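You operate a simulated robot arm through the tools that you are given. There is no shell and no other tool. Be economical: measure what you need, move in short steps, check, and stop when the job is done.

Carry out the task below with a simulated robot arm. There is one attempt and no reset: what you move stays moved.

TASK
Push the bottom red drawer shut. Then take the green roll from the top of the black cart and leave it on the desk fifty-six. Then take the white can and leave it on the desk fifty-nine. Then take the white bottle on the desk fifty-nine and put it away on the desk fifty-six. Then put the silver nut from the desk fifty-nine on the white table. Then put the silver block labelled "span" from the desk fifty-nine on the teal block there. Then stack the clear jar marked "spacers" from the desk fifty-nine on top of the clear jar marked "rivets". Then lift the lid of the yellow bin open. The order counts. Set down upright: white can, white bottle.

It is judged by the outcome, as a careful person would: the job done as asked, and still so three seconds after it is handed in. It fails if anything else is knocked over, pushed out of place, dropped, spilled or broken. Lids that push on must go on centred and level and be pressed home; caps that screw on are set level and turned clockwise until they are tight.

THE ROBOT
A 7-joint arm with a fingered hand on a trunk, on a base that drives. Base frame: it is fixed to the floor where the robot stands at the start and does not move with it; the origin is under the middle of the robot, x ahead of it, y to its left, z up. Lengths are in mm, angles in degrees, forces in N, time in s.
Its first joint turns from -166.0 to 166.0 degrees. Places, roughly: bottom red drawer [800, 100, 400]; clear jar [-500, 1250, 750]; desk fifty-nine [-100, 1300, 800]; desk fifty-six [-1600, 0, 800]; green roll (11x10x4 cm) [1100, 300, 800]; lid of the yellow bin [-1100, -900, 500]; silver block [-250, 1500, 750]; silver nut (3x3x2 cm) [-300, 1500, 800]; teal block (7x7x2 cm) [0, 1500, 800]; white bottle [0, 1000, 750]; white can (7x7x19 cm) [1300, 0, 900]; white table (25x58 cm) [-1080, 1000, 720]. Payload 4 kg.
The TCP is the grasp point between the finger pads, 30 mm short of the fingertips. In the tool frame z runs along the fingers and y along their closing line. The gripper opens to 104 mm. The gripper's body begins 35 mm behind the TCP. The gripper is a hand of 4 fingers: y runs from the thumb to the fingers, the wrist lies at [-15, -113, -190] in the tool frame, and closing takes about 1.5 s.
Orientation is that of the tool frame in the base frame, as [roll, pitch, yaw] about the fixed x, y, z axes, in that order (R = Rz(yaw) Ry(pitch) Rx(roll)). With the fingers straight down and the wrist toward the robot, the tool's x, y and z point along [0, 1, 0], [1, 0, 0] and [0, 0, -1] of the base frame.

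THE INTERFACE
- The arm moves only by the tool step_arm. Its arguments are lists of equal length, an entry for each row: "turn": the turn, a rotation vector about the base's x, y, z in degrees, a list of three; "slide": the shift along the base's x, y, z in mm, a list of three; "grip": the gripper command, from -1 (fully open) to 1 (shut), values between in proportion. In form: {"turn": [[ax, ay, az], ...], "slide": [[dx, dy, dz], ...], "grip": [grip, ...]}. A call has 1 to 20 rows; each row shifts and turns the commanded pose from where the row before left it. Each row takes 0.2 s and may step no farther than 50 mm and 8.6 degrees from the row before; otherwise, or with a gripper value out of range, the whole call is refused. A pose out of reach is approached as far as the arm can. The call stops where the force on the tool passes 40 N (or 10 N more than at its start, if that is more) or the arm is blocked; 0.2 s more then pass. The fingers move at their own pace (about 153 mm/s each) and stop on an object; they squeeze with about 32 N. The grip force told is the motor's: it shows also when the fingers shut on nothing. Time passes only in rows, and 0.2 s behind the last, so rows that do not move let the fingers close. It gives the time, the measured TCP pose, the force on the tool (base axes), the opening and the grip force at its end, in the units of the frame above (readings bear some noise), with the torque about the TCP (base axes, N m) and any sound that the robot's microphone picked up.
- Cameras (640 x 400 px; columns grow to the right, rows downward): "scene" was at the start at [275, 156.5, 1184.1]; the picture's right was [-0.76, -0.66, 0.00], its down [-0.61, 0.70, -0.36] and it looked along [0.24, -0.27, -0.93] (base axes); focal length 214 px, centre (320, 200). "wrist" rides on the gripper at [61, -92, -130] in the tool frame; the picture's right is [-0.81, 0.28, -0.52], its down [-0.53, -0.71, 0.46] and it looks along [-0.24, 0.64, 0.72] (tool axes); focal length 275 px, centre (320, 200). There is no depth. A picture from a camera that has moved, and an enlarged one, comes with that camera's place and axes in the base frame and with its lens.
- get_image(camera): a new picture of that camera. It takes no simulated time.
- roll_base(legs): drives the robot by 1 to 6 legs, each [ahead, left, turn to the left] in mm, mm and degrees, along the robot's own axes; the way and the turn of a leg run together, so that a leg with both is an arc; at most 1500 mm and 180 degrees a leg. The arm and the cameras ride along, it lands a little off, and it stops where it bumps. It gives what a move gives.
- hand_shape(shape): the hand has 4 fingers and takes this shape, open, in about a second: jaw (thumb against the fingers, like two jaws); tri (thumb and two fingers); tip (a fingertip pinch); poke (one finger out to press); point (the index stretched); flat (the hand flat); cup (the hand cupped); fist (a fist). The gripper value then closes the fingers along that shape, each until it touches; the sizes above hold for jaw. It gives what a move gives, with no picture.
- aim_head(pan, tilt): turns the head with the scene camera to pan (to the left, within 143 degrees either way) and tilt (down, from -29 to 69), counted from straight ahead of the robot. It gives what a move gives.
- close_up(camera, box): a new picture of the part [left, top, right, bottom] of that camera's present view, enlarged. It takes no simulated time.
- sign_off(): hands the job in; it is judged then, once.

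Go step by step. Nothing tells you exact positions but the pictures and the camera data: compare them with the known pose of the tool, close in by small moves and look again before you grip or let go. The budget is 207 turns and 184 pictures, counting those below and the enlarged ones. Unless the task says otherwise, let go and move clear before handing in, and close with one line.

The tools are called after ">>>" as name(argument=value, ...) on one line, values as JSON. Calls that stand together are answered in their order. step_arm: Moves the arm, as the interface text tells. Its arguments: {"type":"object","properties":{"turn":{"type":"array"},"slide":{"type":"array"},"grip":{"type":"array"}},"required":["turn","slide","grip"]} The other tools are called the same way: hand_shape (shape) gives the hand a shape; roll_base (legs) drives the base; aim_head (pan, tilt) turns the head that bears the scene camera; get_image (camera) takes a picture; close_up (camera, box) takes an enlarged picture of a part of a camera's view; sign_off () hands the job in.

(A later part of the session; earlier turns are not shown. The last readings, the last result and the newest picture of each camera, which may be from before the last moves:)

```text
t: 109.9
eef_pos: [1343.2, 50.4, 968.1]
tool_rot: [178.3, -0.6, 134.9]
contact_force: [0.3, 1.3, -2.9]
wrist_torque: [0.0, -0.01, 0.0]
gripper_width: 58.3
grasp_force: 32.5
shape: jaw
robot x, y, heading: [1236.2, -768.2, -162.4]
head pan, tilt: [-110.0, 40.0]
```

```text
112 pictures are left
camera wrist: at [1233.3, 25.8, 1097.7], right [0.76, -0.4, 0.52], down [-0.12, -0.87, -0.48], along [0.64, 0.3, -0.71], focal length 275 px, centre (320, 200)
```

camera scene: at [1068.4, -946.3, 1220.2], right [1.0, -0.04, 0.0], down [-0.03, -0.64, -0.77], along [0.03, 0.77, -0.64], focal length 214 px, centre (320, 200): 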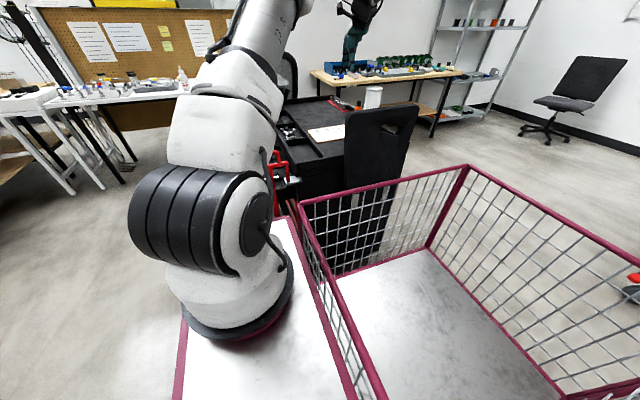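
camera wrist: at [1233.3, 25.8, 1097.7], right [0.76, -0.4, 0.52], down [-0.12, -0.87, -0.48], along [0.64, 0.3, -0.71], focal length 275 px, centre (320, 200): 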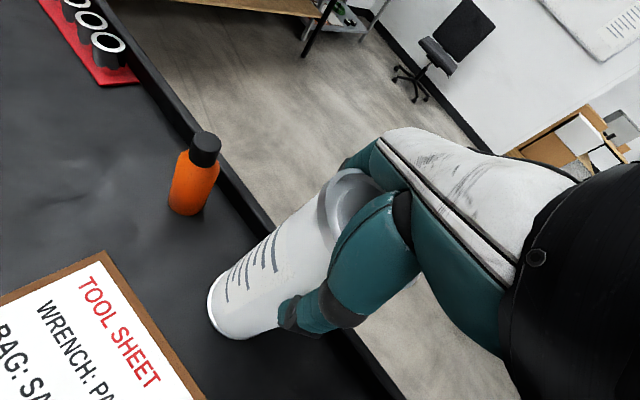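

Gripped. I lift and check.

>>> step_arm(turn=[[0, 0, 0], [0, 0, 0], [0, 0, 0]], slide=[[0, 0, 15], [0, 0, 25], [0, 0, 30]], grip=[1, 1, 1])

>>> get_image(camera="wrist")

>>> get_image(camera="scene")

```text
t: 110.7
eef_pos: [1342.4, 49.4, 1039.1]
tool_rot: [178.3, -0.6, 134.9]
contact_force: [-0.1, -0.3, -3.6]
wrist_torque: [0.02, -0.01, 0.02]
gripper_width: 57.9
grasp_force: 31.6
shape: jaw
robot x, y, heading: [1234.4, -767.0, -162.5]
head pan, tilt: [-110.0, 40.0]
```

```text
111 pictures are left
camera wrist: at [1233.2, 25.8, 1166.8], right [0.76, -0.39, 0.52], down [-0.12, -0.87, -0.48], along [0.64, 0.3, -0.71], focal length 275 px, centre (320, 200)
```

wrist: 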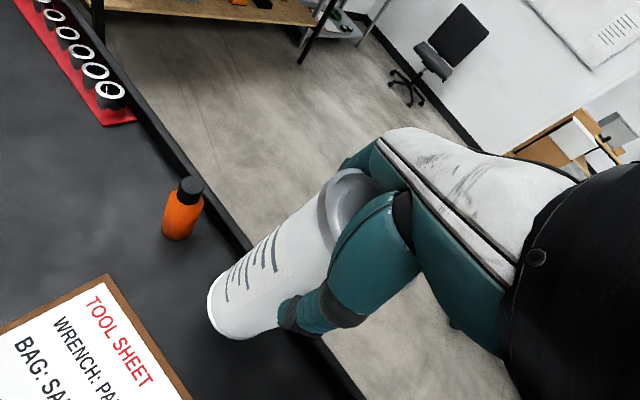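

```text
110 pictures are left
camera scene: at [1068.4, -946.2, 1220.3], right [1.0, -0.04, 0.0], down [-0.03, -0.64, -0.77], along [0.03, 0.77, -0.64], focal length 214 px, centre (320, 200)
```

scene: 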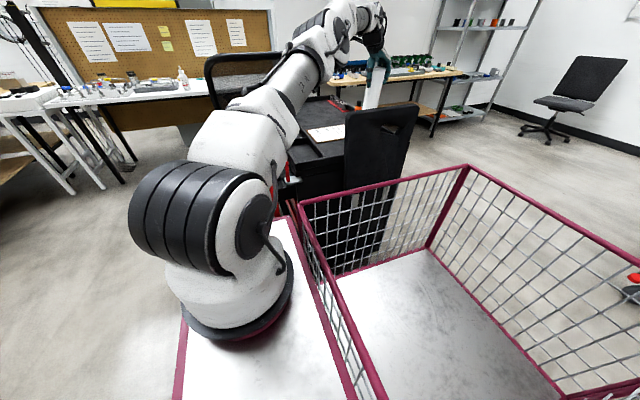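

Can is held upright. I retract and swing the arm back to the front along the same path, raised.

>>> step_arm(turn=[[0, 0, 8.3], [0, 0, 8.3], [0, 0, 8.3], [0, 0, 8.3], [0, 0, 8.3], [0, 0, 8.3], [0, 0, 3.6], [0, 0, 3.6], [0, 0, 3.6], [0, 0, 3.6], [0, 0, 3.6], [0, 0, 3.6], [0, 0, 3.6], [0, 0, 3.6], [0, 0, 3.6], [0, 0, 3.6], [0, 0, 3.6], [0, 0, 3.6], [0, 0, 3.6]], slide=[[-20, -8, 5], [-20, -8, 10], [-20, -8, 10], [-20, -8, 10], [-20, -8, 10], [-22, -9, 10], [-48.4, -1.8, 0], [-48.2, -4.8, 0], [-47.8, -7.8, 0], [-47.2, -10.8, 0], [-46.4, -13.7, 0], [-45.5, -16.6, 0], [-44.3, -19.5, 0], [-43, -22.2, 0], [-41.5, -24.9, 0], [-39.9, -27.4, 0], [-38.1, -29.9, 0], [-36.1, -32.2, 0], [-34, -34.4, 0]], grip=[1, 1, 1, 1, 1, 1, 1, 1, 1, 1, 1, 1, 1, 1, 1, 1, 1, 1, 1])

>>> get_image(camera="wrist")

```text
t: 114.7
eef_pos: [661.7, -245.1, 1091.6]
tool_rot: [178.4, -0.6, -128.7]
contact_force: [0.0, 0.3, -3.2]
wrist_torque: [-0.01, 0.0, 0.02]
gripper_width: 57.4
grasp_force: 32.4
shape: jaw
robot x, y, heading: [1233.2, -767.8, -162.4]
head pan, tilt: [-110.0, 40.0]
```

```text
109 pictures are left
camera wrist: at [698.5, -350.7, 1221.9], right [0.31, 0.8, 0.52], down [0.88, -0.02, -0.48], along [-0.37, 0.6, -0.71], focal length 275 px, centre (320, 200)
```

wrist: 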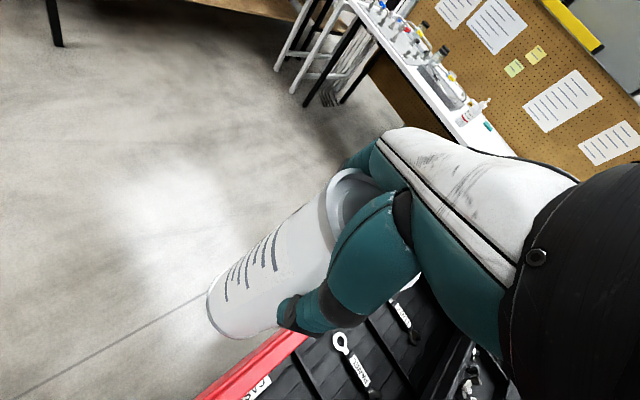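

>>> step_arm(turn=[[0, 0, 3.6], [0, 0, 3.6], [0, 0, 3.6], [0, 0, 3.6], [0, 0, 3.6], [0, 0, 3.6], [0, 0, 3.6], [0, 0, 3.6], [0, 0, 3.6], [0, 0, 3.6], [0, 0, 3.6], [0, 0, 3.6], [0, 0, 3.6], [0, 0, 3.6], [0, 0, 3.6], [0, 0, 3.6]], slide=[[-31.8, -36.5, 0], [-29.5, -38.4, 0], [-27, -40.2, 0], [-24.4, -41.8, 0], [-21.7, -43.2, 0], [-19, -44.5, 0], [-16.2, -45.6, 0], [-13.3, -46.5, 0], [-10.3, -47.3, 0], [-7.3, -47.8, 0], [-4.3, -48.2, 0], [-1.3, -48.4, 0], [1.8, -48.4, 0], [4.8, -48.2, 0], [7.8, -47.8, 0], [10.8, -47.2, 0]], grip=[1, 1, 1, 1, 1, 1, 1, 1, 1, 1, 1, 1, 1, 1, 1, 1])

>>> roll_base(legs=[[1035, 0, 0]])

```text
t: 118.1
eef_pos: [479.3, -965.8, 1091.2]
tool_rot: [178.3, -0.5, -71.0]
contact_force: [0.2, 0.2, -2.4]
wrist_torque: [0.01, 0.01, 0.0]
gripper_width: 57.0
grasp_force: 32.2
shape: jaw
robot x, y, heading: [1234.3, -767.1, -162.5]
head pan, tilt: [-110.0, 40.0]
```

```text
t: 123.5
eef_pos: [-509.9, -1280.8, 1093.3]
tool_rot: [178.3, -0.6, -70.8]
contact_force: [0.2, 0.5, -2.8]
wrist_torque: [-0.04, 0.02, -0.01]
gripper_width: 56.9
grasp_force: 32.2
shape: jaw
robot x, y, heading: [245.6, -1079.5, -162.6]
head pan, tilt: [-110.0, 40.0]
```

Now right 800, then turn clockwise to face desk fifty-nine.

>>> roll_base(legs=[[0, -800, 0], [0, 0, -90], [300, 0, 0]])

>>> aim_head(pan=0, tilt=35)

>>> get_image(camera="scene")

```text
t: 133.2
eef_pos: [-303.1, 722.4, 1092.5]
tool_rot: [178.4, -0.6, -160.1]
contact_force: [0.3, 0.1, -3.4]
wrist_torque: [0.01, -0.02, -0.02]
gripper_width: 56.5
grasp_force: 31.9
shape: jaw
robot x, y, heading: [-92.2, -30.5, 108.4]
head pan, tilt: [-110.0, 40.0]
```

```text
t: 135.1
eef_pos: [-302.7, 722.9, 1092.6]
tool_rot: [178.4, -0.6, -160.1]
contact_force: [0.0, 0.0, -2.9]
wrist_torque: [0.02, 0.03, 0.02]
gripper_width: 56.6
grasp_force: 32.0
shape: jaw
robot x, y, heading: [-89.7, -26.5, 108.5]
head pan, tilt: [0.0, 35.0]
```

```text
108 pictures are left
camera scene: at [-386.6, 217.4, 1227.7], right [0.95, 0.31, 0.0], down [0.18, -0.54, -0.82], along [-0.26, 0.78, -0.57], focal length 214 px, centre (320, 200)
```

scene: 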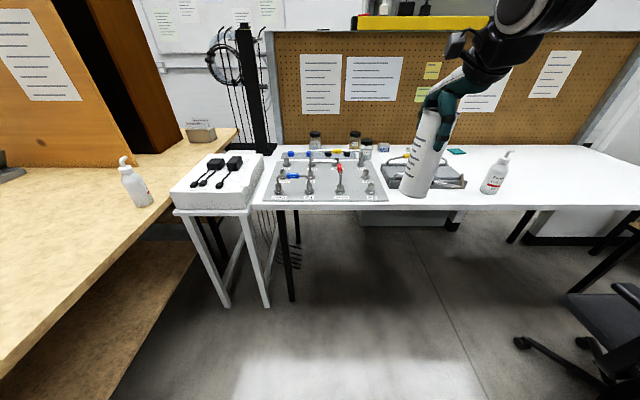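

Desk fifty-nine is ahead: white bottle at about p 400, free surface to its right. I drive forward and to the right.

>>> roll_base(legs=[[0, -290, -1], [260, 0, 0]])

>>> get_image(camera="scene")

```text
t: 138.6
eef_pos: [-87.1, 1064.2, 1092.0]
tool_rot: [178.4, -0.7, -161.1]
contact_force: [-0.4, 0.0, -3.9]
wrist_torque: [0.0, 0.01, 0.03]
gripper_width: 56.4
grasp_force: 32.1
shape: jaw
robot x, y, heading: [109.9, 308.0, 107.1]
head pan, tilt: [0.0, 35.0]
```

```text
107 pictures are left
camera scene: at [-180.6, 561.5, 1227.7], right [0.96, 0.3, 0.0], down [0.17, -0.55, -0.82], along [-0.24, 0.78, -0.57], focal length 214 px, centre (320, 200)
```

scene: 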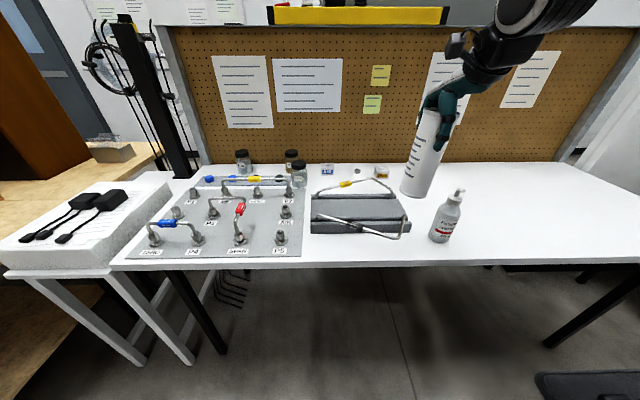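

Bottle base is about (41, 1134). I carry the can to the right, over the free spot at about (210, 1248).

>>> step_arm(turn=[[0, 0, -2.5], [0, 0, -2.5], [0, 0, -2.5], [0, 0, -2.5], [0, 0, -2.5], [0, 0, -2.5], [0, 0, -2.5], [0, 0, -2.5]], slide=[[37, 23, -8], [37, 23, -8], [37, 23, -8], [37, 23, -8], [37, 23, -8], [37, 23, -8], [37, 23, -8], [38, 23, -8]], grip=[1, 1, 1, 1, 1, 1, 1, 1])

>>> get_image(camera="scene")

>>> get_image(camera="wrist")

```text
t: 140.3
eef_pos: [208.1, 1249.8, 1029.7]
tool_rot: [178.2, -0.7, 178.8]
contact_force: [-0.2, 0.2, -2.4]
wrist_torque: [0.0, 0.01, -0.01]
gripper_width: 56.1
grasp_force: 32.7
shape: jaw
robot x, y, heading: [110.2, 306.6, 107.5]
head pan, tilt: [0.0, 35.0]
```

```text
106 pictures are left
camera scene: at [-180.8, 561.2, 1227.7], right [0.96, 0.3, 0.0], down [0.17, -0.55, -0.82], along [-0.24, 0.78, -0.57], focal length 214 px, centre (320, 200)
```

scene: 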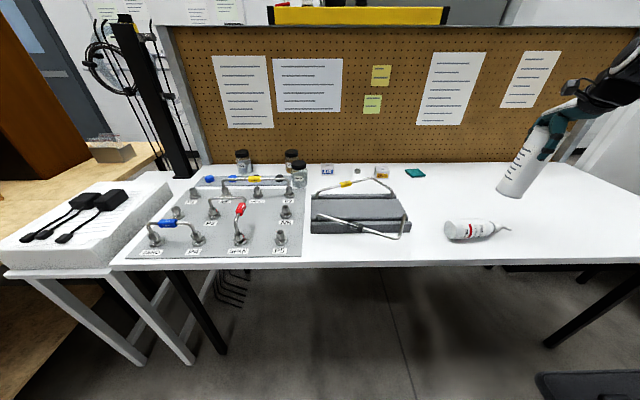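

```text
105 pictures are left
camera wrist: at [146.2, 1155.4, 1159.1], right [0.82, 0.24, 0.52], down [0.51, -0.71, -0.48], along [0.25, 0.66, -0.71], focal length 275 px, centre (320, 200)
```

wrist: 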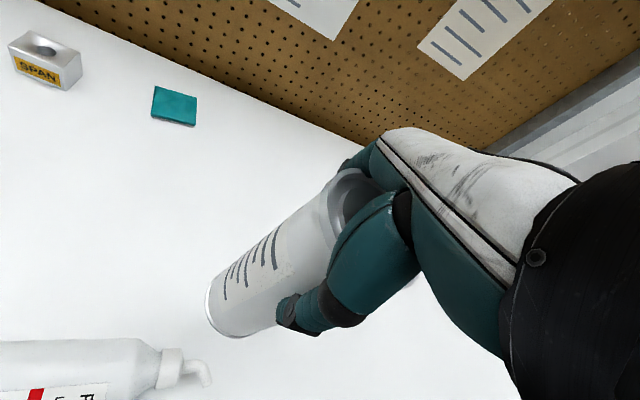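

The swinging can tipped the white bottle over onto its side; it lies at rest on the desk. I'll set it upright when I put it away. First I set the can down here.

>>> step_arm(turn=[[0, 0, 0], [0, 0, 0], [0, 0, 0], [0, 0, 0]], slide=[[0, 0, -30], [0, 0, -30], [0, 0, -20], [0, 0, -10]], grip=[1, 1, 1, 1])

>>> close_up(camera="scene", box=[400, 100, 600, 260])

```text
t: 141.3
eef_pos: [209.4, 1248.4, 938.3]
tool_rot: [178.4, -0.6, 178.9]
contact_force: [-0.7, 0.8, -3.8]
wrist_torque: [0.04, 0.01, 0.0]
gripper_width: 56.4
grasp_force: 31.8
shape: jaw
robot x, y, heading: [110.9, 306.0, 107.1]
head pan, tilt: [0.0, 35.0]
```

```text
2.50 times, centred on (500, 180) of scene
camera zoom: at [-180.5, 561.4, 1227.7], right [0.96, 0.3, 0.0], down [0.17, -0.55, -0.82], along [-0.24, 0.78, -0.57], focal length 536 px, centre (-130, 250)
```

zoom: 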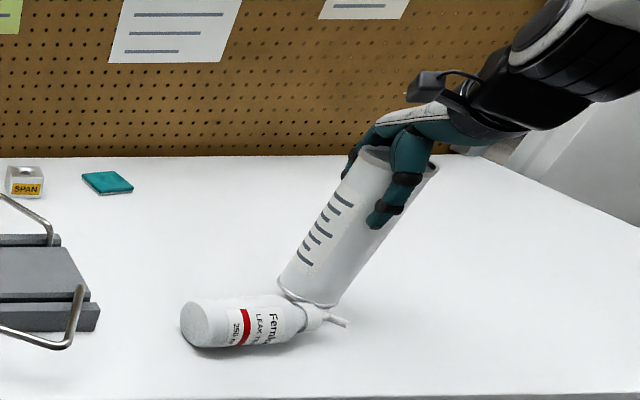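

The tipped bottle's nozzle lies where the can would land. I raise, go a bit nearer, and use a spot further right, about (349, 1293).

>>> step_arm(turn=[[0, 0, 0], [0, 0, 0], [0, 0, 0]], slide=[[0, 0, 30], [0, 0, 30], [0, 0, 30]], grip=[1, 1, 1])

>>> step_arm(turn=[[0, 0, -3], [0, 0, -3], [0, 0, -3], [0, 0, -3]], slide=[[40, -5, 0], [40, -5, 0], [40, -5, 0], [40, -10, 0]], grip=[1, 1, 1, 1])

>>> roll_base(legs=[[75, 0, 0]])

>>> get_image(camera="scene")

```text
t: 142.2
eef_pos: [209.6, 1248.4, 1029.0]
tool_rot: [178.4, -0.5, 178.8]
contact_force: [0.7, -0.6, -3.7]
wrist_torque: [-0.02, 0.02, 0.01]
gripper_width: 56.1
grasp_force: 31.9
shape: jaw
robot x, y, heading: [111.0, 310.4, 107.3]
head pan, tilt: [0.0, 35.0]
```

```text
t: 143.2
eef_pos: [369.5, 1223.1, 1028.5]
tool_rot: [178.4, -0.6, 166.9]
contact_force: [-0.1, -0.4, -4.0]
wrist_torque: [0.0, 0.01, -0.02]
gripper_width: 56.0
grasp_force: 31.8
shape: jaw
robot x, y, heading: [110.8, 307.5, 107.0]
head pan, tilt: [0.0, 35.0]
```

```text
t: 144.2
eef_pos: [347.7, 1295.3, 1028.8]
tool_rot: [178.4, -0.7, 166.9]
contact_force: [0.4, -0.4, -2.7]
wrist_torque: [0.01, 0.01, 0.02]
gripper_width: 55.7
grasp_force: 31.9
shape: jaw
robot x, y, heading: [88.0, 380.8, 106.9]
head pan, tilt: [0.0, 35.0]
```

```text
103 pictures are left
camera scene: at [-202.9, 633.3, 1227.7], right [0.96, 0.3, 0.0], down [0.17, -0.55, -0.82], along [-0.24, 0.78, -0.57], focal length 214 px, centre (320, 200)
```

scene: 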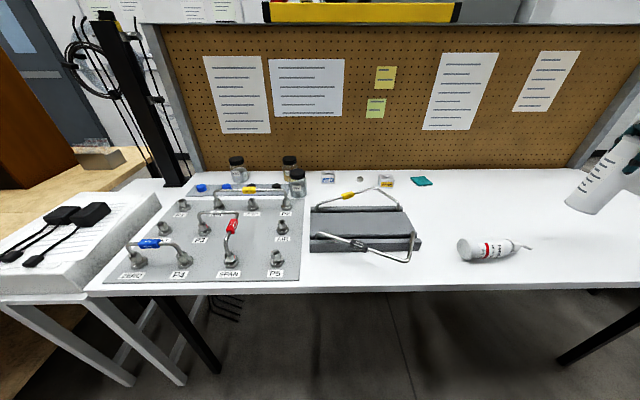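

Free spot beneath the can. I lower and feel for the desk.

>>> step_arm(turn=[[0, 0, 0], [0, 0, 0], [0, 0, 0], [0, 0, 0]], slide=[[0, 0, -30], [0, 0, -30], [0, 0, -20], [0, 0, -15]], grip=[1, 1, 1, 1])

>>> step_arm(turn=[[0, 0, 0], [0, 0, 0]], slide=[[0, 0, -7], [0, 0, -7]], grip=[1, 1])

>>> close_up(camera="scene", box=[440, 100, 640, 300])

```text
t: 145.2
eef_pos: [346.8, 1294.4, 933.8]
tool_rot: [178.4, -0.6, 166.8]
contact_force: [-0.1, -0.2, -3.4]
wrist_torque: [0.04, 0.01, 0.04]
gripper_width: 55.7
grasp_force: 32.1
shape: jaw
robot x, y, heading: [86.6, 382.4, 107.4]
head pan, tilt: [0.0, 35.0]
```

```text
t: 145.8
eef_pos: [347.1, 1295.5, 919.3]
tool_rot: [178.5, -0.5, 166.8]
contact_force: [0.1, -0.3, -3.0]
wrist_torque: [0.03, 0.0, -0.01]
gripper_width: 55.7
grasp_force: 31.7
shape: jaw
robot x, y, heading: [84.4, 379.3, 107.2]
head pan, tilt: [0.0, 35.0]
```

```text
2.00 times, centred on (540, 200) of scene
camera zoom: at [-202.9, 633.2, 1227.7], right [0.96, 0.3, 0.0], down [0.17, -0.55, -0.82], along [-0.24, 0.78, -0.57], focal length 429 px, centre (-120, 200)
```

zoom: 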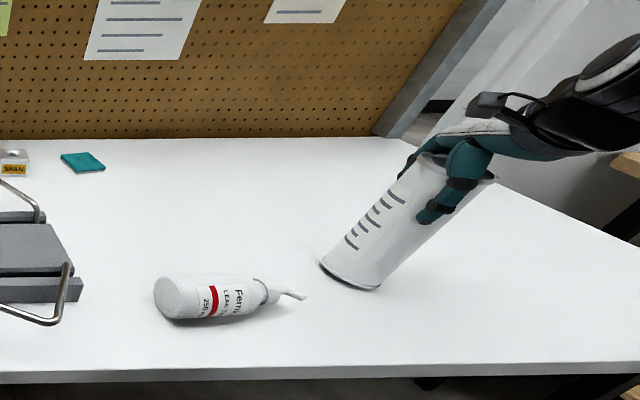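

>>> step_arm(turn=[[0, 0, 0], [0, 0, 0], [0, 0, 0]], slide=[[0, 0, -4], [0, 0, -3], [0, 0, -3]], grip=[1, 1, 1])

```text
t: 146.6
eef_pos: [348.4, 1297.0, 913.4]
tool_rot: [178.0, -0.6, 166.8]
contact_force: [-5.7, -3.0, 36.9]
wrist_torque: [-0.46, -0.14, -0.1]
gripper_width: 55.8
grasp_force: 31.9
shape: jaw
robot x, y, heading: [86.5, 381.5, 107.3]
head pan, tilt: [0.0, 35.0]
```

Contact. I relieve the push, release and rise.

>>> step_arm(turn=[[0, 0, 0], [0, 0, 0], [0, 0, 0], [0, 0, 0], [0, 0, 0], [0, 0, 0]], slide=[[0, 0, 4], [0, 0, 0], [0, 0, 0], [0, 0, 0], [0, 0, 0], [0, 0, 0]], grip=[1, 0.2, -0.3, -1, -1, -1])

>>> close_up(camera="scene", box=[440, 100, 640, 300])

>>> get_image(camera="wrist")

```text
t: 148.0
eef_pos: [348.0, 1295.4, 913.4]
tool_rot: [178.4, -0.6, 166.8]
contact_force: [-2.1, 0.8, 12.2]
wrist_torque: [0.04, -0.04, 0.0]
gripper_width: 104.1
grasp_force: 0.0
shape: jaw
robot x, y, heading: [85.3, 382.3, 107.1]
head pan, tilt: [0.0, 35.0]
```

```text
2.00 times, centred on (540, 200) of scene
camera zoom: at [-203.1, 632.7, 1227.8], right [0.96, 0.3, 0.0], down [0.17, -0.55, -0.82], along [-0.24, 0.78, -0.57], focal length 429 px, centre (-120, 200)
```

zoom: 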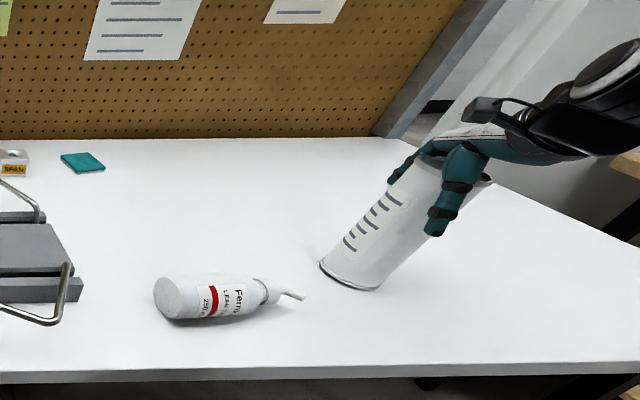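

```text
100 pictures are left
camera wrist: at [267.6, 1216.6, 1043.4], right [0.85, 0.07, 0.52], down [0.35, -0.8, -0.48], along [0.38, 0.59, -0.71], focal length 275 px, centre (320, 200)
```

wrist: 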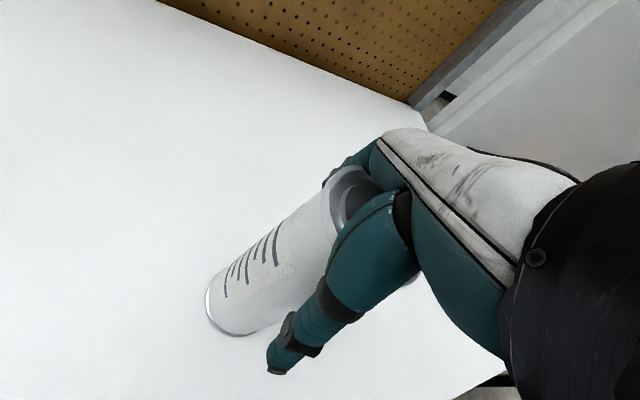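

>>> step_arm(turn=[[0, 0, 0], [0, 0, 0], [0, 0, 0], [0, 0, 0], [0, 0, 0], [0, 0, 0]], slide=[[0, 0, 10], [0, 0, 20], [0, 0, 35], [0, 0, 40], [0, 0, 40], [0, 0, 40]], grip=[-1, -1, -1, -1, -1, -1])

>>> get_image(camera="scene")

```text
t: 149.4
eef_pos: [346.4, 1295.6, 1097.6]
tool_rot: [178.5, -0.6, 166.8]
contact_force: [0.6, 0.7, 0.3]
wrist_torque: [0.01, 0.03, 0.01]
gripper_width: 103.4
grasp_force: 0.1
shape: jaw
robot x, y, heading: [83.5, 381.1, 107.0]
head pan, tilt: [0.0, 35.0]
```

```text
99 pictures are left
camera scene: at [-202.8, 633.4, 1227.7], right [0.96, 0.3, 0.0], down [0.17, -0.55, -0.82], along [-0.24, 0.78, -0.57], focal length 214 px, centre (320, 200)
```

scene: 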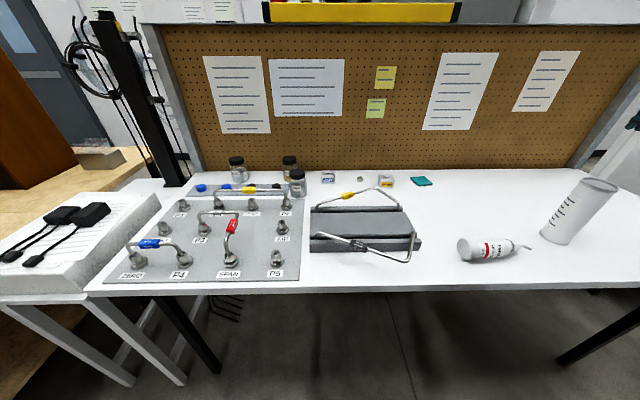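

The can stands upright at its place. Next the white bottle, lying with its axis at bearing ≈24°, centre about (116, 1156). I move above it with the hand across its axis.

>>> step_arm(turn=[[0, 0, 6.2], [0, 0, 6.2], [0, 0, 6.2], [0, 0, 6.2], [0, 0, 6.2], [0, 0, 6.2], [0, 0, 0], [0, 0, 0], [0, 0, 0]], slide=[[-38, -23, 0], [-38, -23, 0], [-38, -23, 0], [-38, -23, 0], [-38, -23, 0], [-38, -24, 0], [0, 0, -45], [0, 0, -45], [0, 0, -45]], grip=[-1, -1, -1, -1, -1, -1, -1, -1, -1])

>>> get_image(camera="wrist")

>>> close_up(camera="scene", box=[400, 140, 600, 300])

```text
t: 151.4
eef_pos: [118.2, 1156.4, 963.7]
tool_rot: [178.3, -0.7, -156.0]
contact_force: [-0.3, -1.0, 0.0]
wrist_torque: [0.01, -0.05, -0.01]
gripper_width: 103.9
grasp_force: 0.0
shape: jaw
robot x, y, heading: [86.5, 379.4, 107.4]
head pan, tilt: [0.0, 35.0]
```

```text
98 pictures are left
camera wrist: at [102.2, 1044.4, 1093.2], right [0.64, 0.57, 0.52], down [0.77, -0.43, -0.48], along [-0.05, 0.7, -0.71], focal length 275 px, centre (320, 200)
```

wrist: 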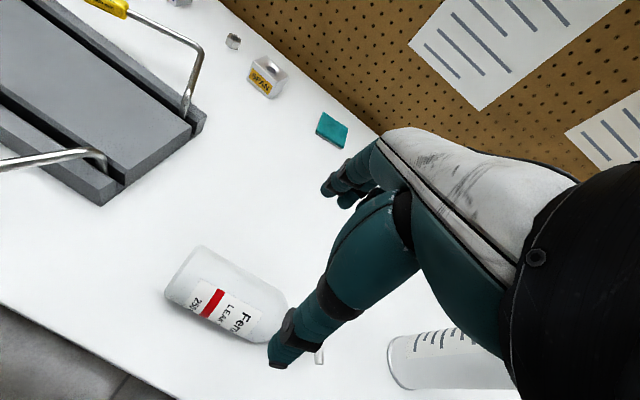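

```text
2.50 times, centred on (500, 220) of scene
camera zoom: at [-203.2, 632.8, 1227.8], right [0.95, 0.3, 0.0], down [0.17, -0.55, -0.82], along [-0.24, 0.78, -0.57], focal length 536 px, centre (-130, 150)
```

zoom: 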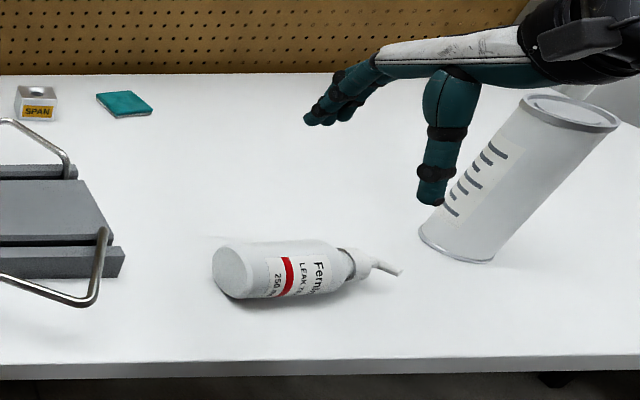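

The hand is centred over the bottle. I descend to straddle it.

>>> step_arm(turn=[[0, 0, 0], [0, 0, 0], [0, 0, 0], [0, 0, 0], [0, 0, 0]], slide=[[-2, 0, -35], [-2, 0, -35], [0, 0, -35], [0, 0, -25], [0, 0, -20]], grip=[-1, -1, -1, -1, -1])

>>> get_image(camera="wrist")

>>> close_up(camera="scene", box=[400, 140, 600, 300])

```text
t: 152.6
eef_pos: [116.4, 1155.3, 812.6]
tool_rot: [178.3, -0.6, -156.0]
contact_force: [0.3, -0.3, 0.4]
wrist_torque: [-0.01, 0.02, -0.01]
gripper_width: 103.5
grasp_force: 0.1
shape: jaw
robot x, y, heading: [85.9, 376.5, 107.4]
head pan, tilt: [0.0, 35.0]
```

```text
96 pictures are left
camera wrist: at [100.2, 1044.9, 942.7], right [0.64, 0.57, 0.52], down [0.77, -0.42, -0.48], along [-0.05, 0.7, -0.71], focal length 275 px, centre (320, 200)
```

wrist: 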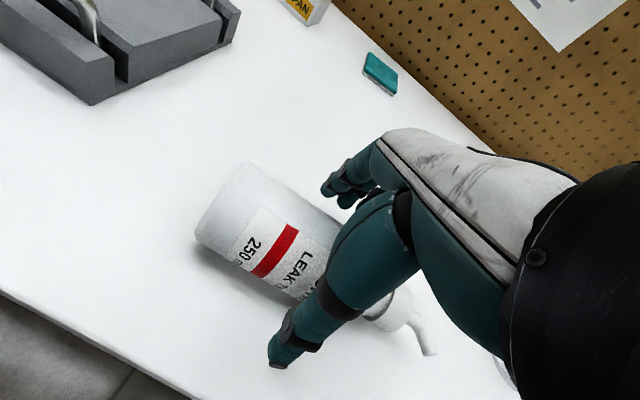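

```text
2.50 times, centred on (500, 220) of scene
camera zoom: at [-202.8, 633.0, 1227.8], right [0.96, 0.3, 0.0], down [0.17, -0.55, -0.82], along [-0.24, 0.78, -0.57], focal length 536 px, centre (-130, 150)
```

zoom: 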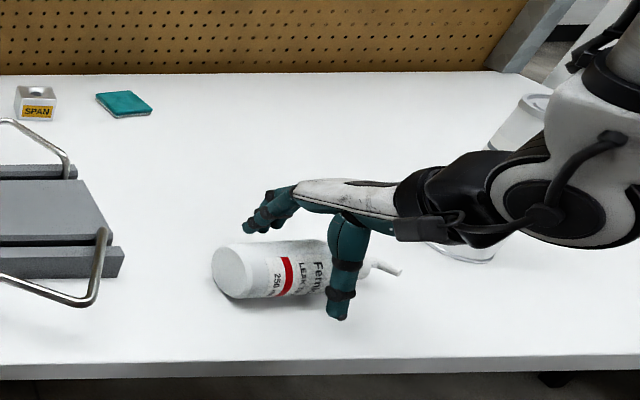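

>>> step_arm(turn=[[0, 0, 0], [0, 0, 0], [0, 0, 0], [0, 0, 0], [0, 0, 0], [0, 0, 0], [0, 0, 0], [0, 0, 0]], slide=[[0, 0, -12], [0, 0, -10], [0, 0, 0], [0, 0, 0], [0, 0, 0], [0, 0, 0], [0, 0, 0], [0, 0, 0]], grip=[-1, -1, -0.5, 0, 0.5, 1, 1, 1])

>>> get_image(camera="wrist")

```text
t: 154.4
eef_pos: [115.8, 1155.4, 791.4]
tool_rot: [178.4, -0.6, -155.9]
contact_force: [0.2, -0.2, 0.1]
wrist_torque: [-0.01, -0.05, -0.02]
gripper_width: 41.0
grasp_force: 31.9
shape: jaw
robot x, y, heading: [86.0, 380.3, 107.1]
head pan, tilt: [0.0, 35.0]
```

```text
94 pictures are left
camera wrist: at [99.5, 1045.1, 920.8], right [0.64, 0.57, 0.52], down [0.77, -0.42, -0.48], along [-0.06, 0.7, -0.71], focal length 275 px, centre (320, 200)
```

wrist: 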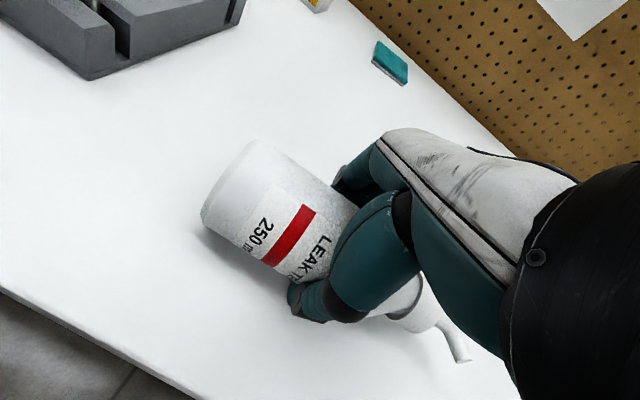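

Gripped. I lift carefully.

>>> step_arm(turn=[[0, 0, 0], [0, 0, 0], [0, 0, 0], [0, 0, 0]], slide=[[0, 0, 15], [0, 0, 30], [0, 0, 40], [0, 0, 40]], grip=[1, 1, 1, 1])

>>> get_image(camera="scene")

```text
t: 155.4
eef_pos: [116.8, 1156.6, 917.4]
tool_rot: [178.4, -0.7, -156.0]
contact_force: [-0.3, -0.1, -3.0]
wrist_torque: [0.03, -0.1, -0.01]
gripper_width: 41.0
grasp_force: 32.1
shape: jaw
robot x, y, heading: [87.0, 379.6, 107.0]
head pan, tilt: [0.0, 35.0]
```

```text
93 pictures are left
camera scene: at [-203.0, 633.5, 1227.6], right [0.96, 0.3, 0.0], down [0.17, -0.55, -0.82], along [-0.24, 0.78, -0.57], focal length 214 px, centre (320, 200)
```

scene: 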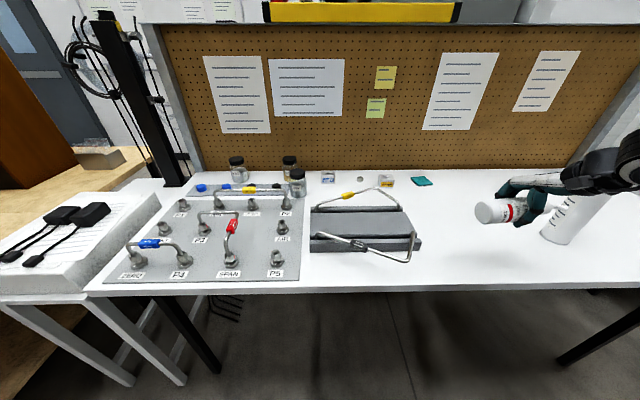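

The bottle is held and the can undisturbed. I raise it, back away and go round to desk fifty-six.

>>> step_arm(turn=[[0, 0, 0], [0, 0, 0], [0, 0, 0], [0, 0, 0]], slide=[[0, 0, 40], [0, 0, 40], [0, 0, 40], [0, 0, 40]], grip=[1, 1, 1, 1])

>>> roll_base(legs=[[-380, 0, 0], [0, 282, 0], [0, 0, 90]])

>>> get_image(camera="scene")

```text
t: 156.4
eef_pos: [115.7, 1157.6, 1076.1]
tool_rot: [178.4, -0.6, -156.0]
contact_force: [0.5, 0.5, -3.9]
wrist_torque: [0.01, -0.08, -0.04]
gripper_width: 41.1
grasp_force: 32.0
shape: jaw
robot x, y, heading: [85.3, 384.4, 107.0]
head pan, tilt: [0.0, 35.0]
```

```text
t: 164.2
eef_pos: [-845.1, -41.9, 1075.4]
tool_rot: [178.4, -0.6, -66.0]
contact_force: [0.2, -0.4, -3.6]
wrist_torque: [0.05, 0.03, 0.0]
gripper_width: 40.8
grasp_force: 31.8
shape: jaw
robot x, y, heading: [-66.0, -73.4, -162.8]
head pan, tilt: [0.0, 35.0]
```

```text
92 pictures are left
camera scene: at [-322.8, -359.9, 1227.7], right [-0.3, 0.96, 0.0], down [0.55, 0.17, -0.82], along [-0.78, -0.24, -0.57], focal length 214 px, centre (320, 200)
```

scene: 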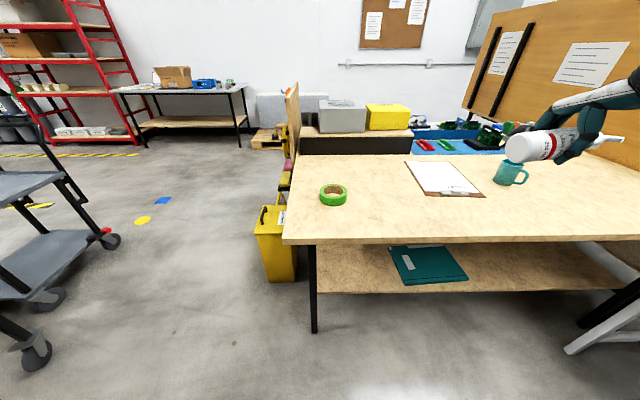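

Over desk fifty-six now; the free spot is in front, between roll and clipboard. I rotate the hand 120° so that the bottle stands upright with fingers pointing forward.

>>> step_arm(turn=[[2.487, 6.479, 4.908], [2.487, 6.479, 4.908], [2.487, 6.479, 4.908], [2.487, 6.479, 4.908], [2.487, 6.479, 4.908], [2.487, 6.479, 4.908], [2.487, 6.479, 4.908]], slide=[[-6.4, -2.8, 0], [-6.4, -2.8, 0], [-6.4, -2.8, 0], [-6.4, -2.8, 0], [-6.4, -2.8, 0], [-6.4, -2.8, 0], [-6.4, -2.8, 0]], grip=[1, 1, 1, 1, 1, 1, 1])

>>> get_image(camera="scene")

```text
t: 165.8
eef_pos: [-881.9, -57.4, 1071.3]
tool_rot: [155.8, 32.5, -42.9]
contact_force: [0.2, -0.9, -2.8]
wrist_torque: [0.04, 0.06, 0.01]
gripper_width: 36.9
grasp_force: 32.0
shape: jaw
out of reach, approached as far as the arm can: row 6, 7
robot x, y, heading: [-65.1, -72.4, -162.9]
head pan, tilt: [0.0, 35.0]
```

```text
91 pictures are left
camera scene: at [-322.8, -359.8, 1227.7], right [-0.3, 0.96, 0.0], down [0.55, 0.17, -0.82], along [-0.78, -0.24, -0.57], focal length 214 px, centre (320, 200)
```

scene: 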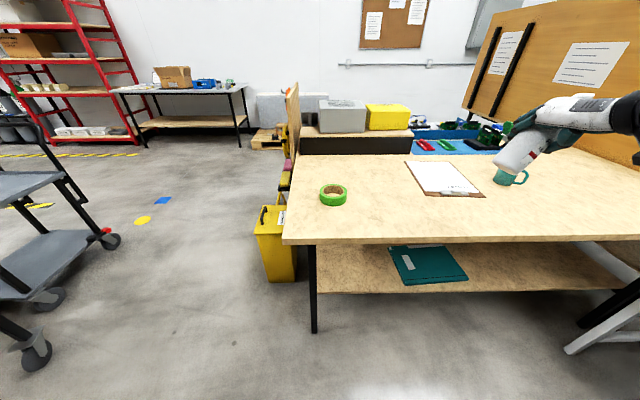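

The wrist reached a limit there; I move left and lower, then continue turning.

>>> step_arm(turn=[[0, 0, 0], [0, 0, 0], [0, 0, 0], [0, 0, 0], [0, 0, 0], [2.487, 6.479, 4.908], [2.487, 6.479, 4.908], [2.487, 6.479, 4.908], [2.487, 6.479, 4.908]], slide=[[6, -40, -15], [6, -40, -15], [6, -40, -15], [6, -40, -15], [6, -40, -15], [-6, 0, 0], [-6, 0, 0], [-6, 0, 0], [-6, 0, 0]], grip=[1, 1, 1, 1, 1, 1, 1, 1, 1])

>>> get_image(camera="scene")

```text
t: 167.8
eef_pos: [-876.1, -256.8, 997.0]
tool_rot: [145.0, 59.0, -30.8]
contact_force: [-0.3, 0.0, -2.7]
wrist_torque: [0.0, 0.06, -0.03]
gripper_width: 36.1
grasp_force: 31.9
shape: jaw
robot x, y, heading: [-66.6, -69.5, -162.8]
head pan, tilt: [0.0, 35.0]
```

```text
90 pictures are left
camera scene: at [-322.6, -360.0, 1227.8], right [-0.3, 0.96, 0.0], down [0.55, 0.17, -0.82], along [-0.78, -0.24, -0.57], focal length 214 px, centre (320, 200)
```

scene: 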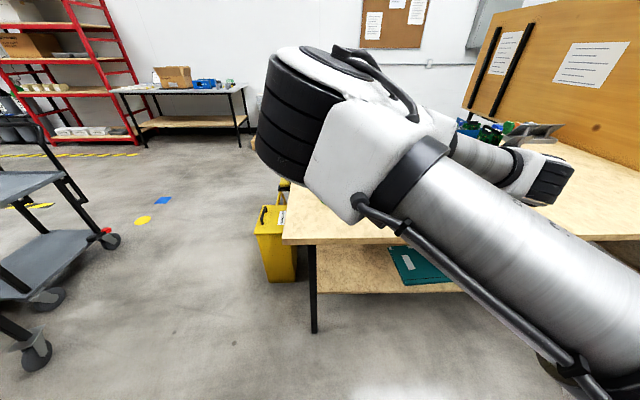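

Most of the turn is done; I finish levelling (31° left) so the bottle stands vertical.

>>> step_arm(turn=[[4, 6.65, 0], [4, 6.65, 0], [4, 6.65, 0], [4, 6.65, 0]], slide=[[0, 0, 0], [0, 0, 0], [0, 0, 0], [0, 0, 0]], grip=[1, 1, 1, 1])

>>> get_image(camera="scene")

>>> get_image(camera="wrist")

```text
t: 168.8
eef_pos: [-859.2, -257.8, 1123.8]
tool_rot: [-159.1, 88.4, 24.7]
contact_force: [-0.5, 0.3, -2.1]
wrist_torque: [-0.02, 0.04, -0.01]
gripper_width: 36.2
grasp_force: 31.8
shape: jaw
out of reach, approached as far as the arm can: row 1, 2, 3, 4
robot x, y, heading: [-63.9, -70.6, -162.9]
head pan, tilt: [0.0, 35.0]
```

```text
89 pictures are left
camera scene: at [-322.9, -359.9, 1227.7], right [-0.3, 0.96, 0.0], down [0.55, 0.17, -0.82], along [-0.78, -0.24, -0.57], focal length 214 px, centre (320, 200)
```

scene: 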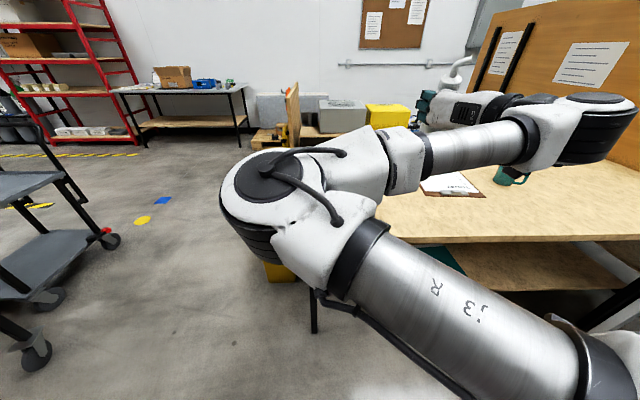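

```text
88 pictures are left
camera wrist: at [-732.4, -156.0, 1069.0], right [0.51, -0.25, 0.82], down [-0.52, 0.67, 0.53], along [-0.69, -0.69, 0.22], focal length 275 px, centre (320, 200)
```

wrist: 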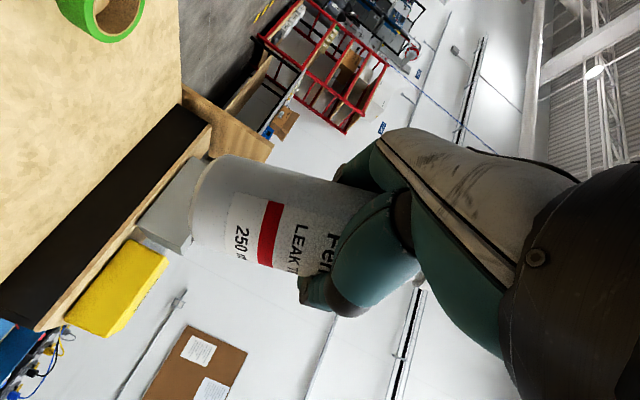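

The bottle has pivoted about 30° in the grip (base toward the fingertips), so I pitch the hand 30° down, which brings it vertical.

>>> step_arm(turn=[[0.5, -7.5, 0], [0.5, -7.5, 0], [0.5, -7.5, 0], [0.5, -7.5, 0]], slide=[[0, 0, 0], [0, 0, 0], [0, 0, 0], [0, 0, 0]], grip=[1, 1, 1, 1])

>>> get_image(camera="scene")

>>> get_image(camera="wrist")

```text
t: 169.8
eef_pos: [-856.2, -257.5, 1123.6]
tool_rot: [179.8, 60.0, 3.9]
contact_force: [-0.2, 0.1, -3.0]
wrist_torque: [-0.01, 0.05, 0.03]
gripper_width: 36.2
grasp_force: 32.1
shape: jaw
robot x, y, heading: [-65.3, -70.7, -162.9]
head pan, tilt: [0.0, 35.0]
```

```text
87 pictures are left
camera scene: at [-322.9, -360.1, 1227.7], right [-0.3, 0.96, 0.0], down [0.55, 0.17, -0.82], along [-0.78, -0.24, -0.57], focal length 214 px, centre (320, 200)
```

scene: 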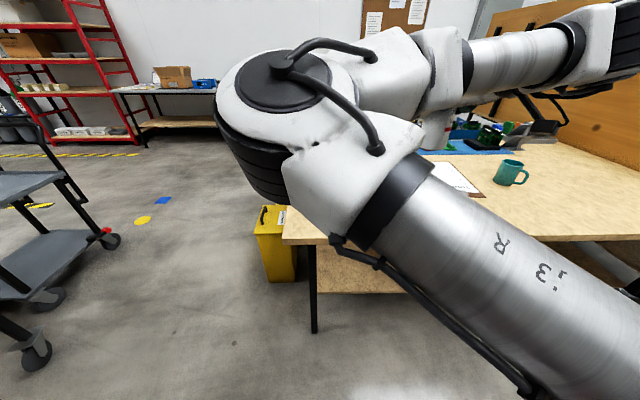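

```text
86 pictures are left
camera wrist: at [-721.0, -155.5, 1137.4], right [0.06, -0.27, 0.96], down [-0.71, 0.66, 0.23], along [-0.7, -0.7, -0.15], focal length 275 px, centre (320, 200)
```

wrist: 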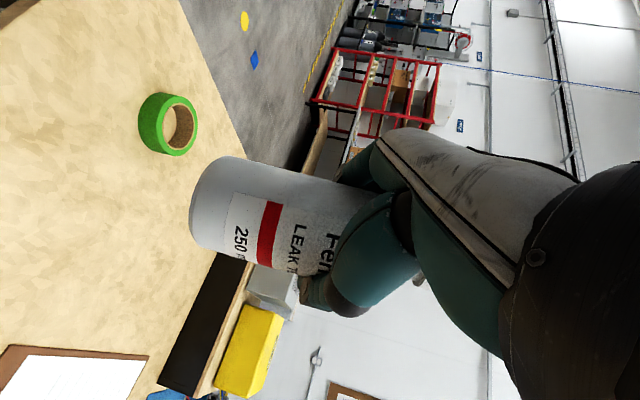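

The bottle's axis now matches vertical in the wrist view. I move forward and lower towards the free spot at about (-937, -282).

>>> step_arm(turn=[[0, 0, 0], [0, 0, 0], [0, 0, 0], [0, 0, 0], [0, 0, 0], [0, 0, 0]], slide=[[-20, -6, -30], [-20, -6, -40], [-20, -6, -40], [-20, -6, -40], [0, 0, -45], [0, 0, -35]], grip=[1, 1, 1, 1, 1, 1])

>>> get_image(camera="scene")

>>> get_image(camera="wrist")

```text
t: 171.2
eef_pos: [-938.6, -281.3, 893.3]
tool_rot: [179.8, 60.0, 3.9]
contact_force: [0.0, 0.4, -2.7]
wrist_torque: [-0.03, 0.0, 0.01]
gripper_width: 36.1
grasp_force: 32.1
shape: jaw
robot x, y, heading: [-69.2, -70.1, -162.5]
head pan, tilt: [0.0, 35.0]
```

```text
85 pictures are left
camera scene: at [-322.8, -359.9, 1227.7], right [-0.3, 0.96, 0.0], down [0.55, 0.17, -0.82], along [-0.78, -0.24, -0.57], focal length 214 px, centre (320, 200)
```

scene: 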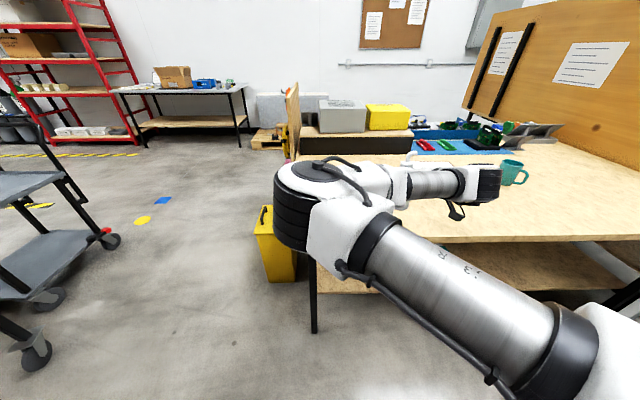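

```text
84 pictures are left
camera wrist: at [-801.9, -179.6, 906.2], right [0.06, -0.27, 0.96], down [-0.71, 0.67, 0.23], along [-0.7, -0.7, -0.15], focal length 275 px, centre (320, 200)
```

wrist: 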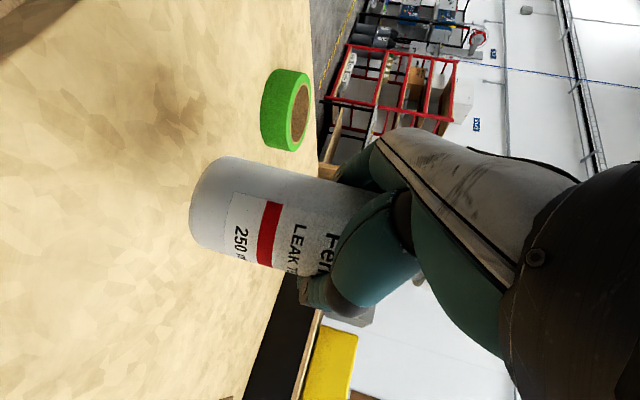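

Clear; I lower to just above the desk and then feel.

>>> step_arm(turn=[[0, 0, 0], [0, 0, 0], [0, 0, 0], [0, 0, 0]], slide=[[0, 0, -20], [0, 0, -15], [0, 0, -10], [0, 0, -5]], grip=[1, 1, 1, 1])

>>> get_image(camera="wrist")

```text
t: 172.2
eef_pos: [-937.0, -281.0, 842.2]
tool_rot: [-180.0, 59.9, 4.1]
contact_force: [0.2, -0.4, -2.8]
wrist_torque: [0.0, 0.02, 0.02]
gripper_width: 36.0
grasp_force: 31.8
shape: jaw
robot x, y, heading: [-63.1, -70.7, -162.8]
head pan, tilt: [0.0, 35.0]
```

```text
83 pictures are left
camera wrist: at [-801.1, -179.4, 856.8], right [0.06, -0.27, 0.96], down [-0.71, 0.66, 0.23], along [-0.7, -0.7, -0.15], focal length 275 px, centre (320, 200)
```

wrist: 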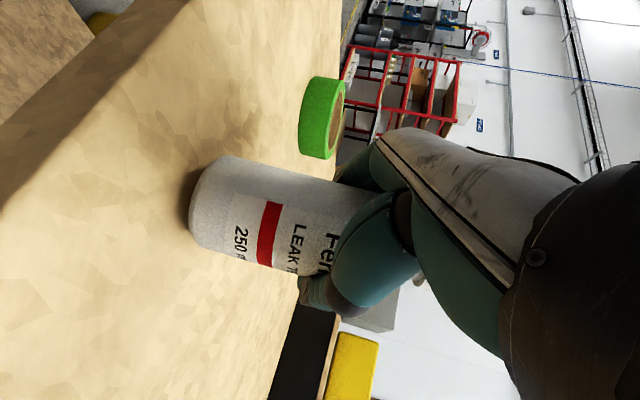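

>>> step_arm(turn=[[0, 0, 0], [0, 0, 0], [0, 0, 0]], slide=[[0, 0, -4], [0, 0, -4], [0, 0, -3]], grip=[1, 1, 1])

>>> close_up(camera="wrist", box=[140, 120, 360, 320])

```text
t: 173.0
eef_pos: [-938.8, -281.7, 837.2]
tool_rot: [-179.9, 59.6, 4.1]
contact_force: [1.9, -0.2, 7.8]
wrist_torque: [-0.09, 0.01, 0.01]
gripper_width: 36.1
grasp_force: 32.4
shape: jaw
out of reach, approached as far as the arm can: row 3
robot x, y, heading: [-66.2, -71.0, -163.0]
head pan, tilt: [0.0, 35.0]
```

```text
2.00 times, centred on (250, 220) of wrist
camera zoom: at [-802.3, -180.1, 851.7], right [0.06, -0.27, 0.96], down [-0.71, 0.66, 0.23], along [-0.7, -0.7, -0.16], focal length 551 px, centre (460, 160)
```

zoom: 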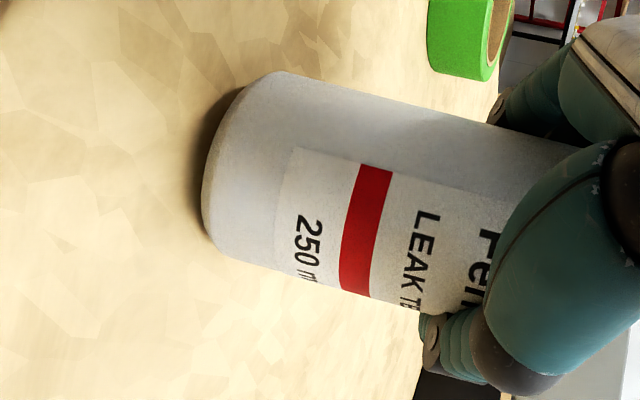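

Touching. The bottle still leans ~4° so I correct the pitch slightly and settle it again.

>>> step_arm(turn=[[0, 0, 0], [-0.3, 4, 0], [0, 0, 0], [0, 0, 0]], slide=[[0, 0, 4], [0, 0, 0], [0, 0, -3], [0, 0, -3]], grip=[1, 1, 1, 1])

>>> close_up(camera="wrist", box=[140, 120, 360, 320])

>>> get_image(camera="scene")

```text
t: 174.0
eef_pos: [-939.0, -281.2, 836.3]
tool_rot: [-179.9, 59.6, 4.1]
contact_force: [1.5, -0.6, 9.6]
wrist_torque: [-0.21, 0.02, -0.01]
gripper_width: 36.1
grasp_force: 31.9
shape: jaw
out of reach, approached as far as the arm can: row 2
robot x, y, heading: [-69.4, -73.3, -162.9]
head pan, tilt: [0.0, 35.0]
```

```text
2.00 times, centred on (250, 220) of wrist
camera zoom: at [-802.7, -180.1, 851.3], right [0.06, -0.27, 0.96], down [-0.71, 0.66, 0.23], along [-0.7, -0.7, -0.16], focal length 551 px, centre (460, 160)
```

zoom: 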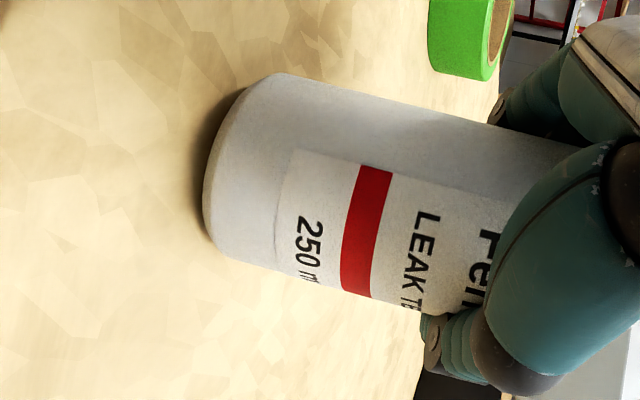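

```text
80 pictures are left
camera scene: at [-322.4, -359.9, 1227.8], right [-0.3, 0.96, 0.0], down [0.55, 0.17, -0.82], along [-0.78, -0.24, -0.57], focal length 214 px, centre (320, 200)
```

scene: 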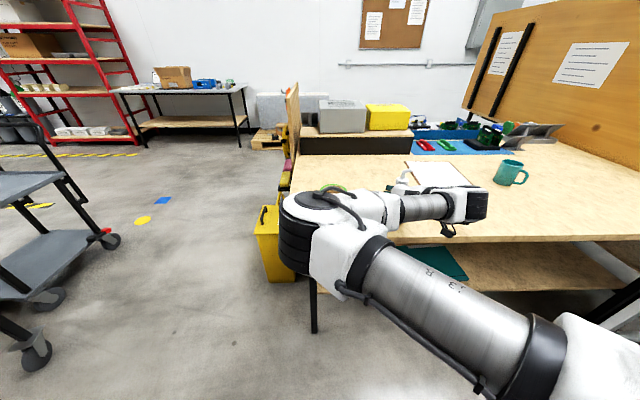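

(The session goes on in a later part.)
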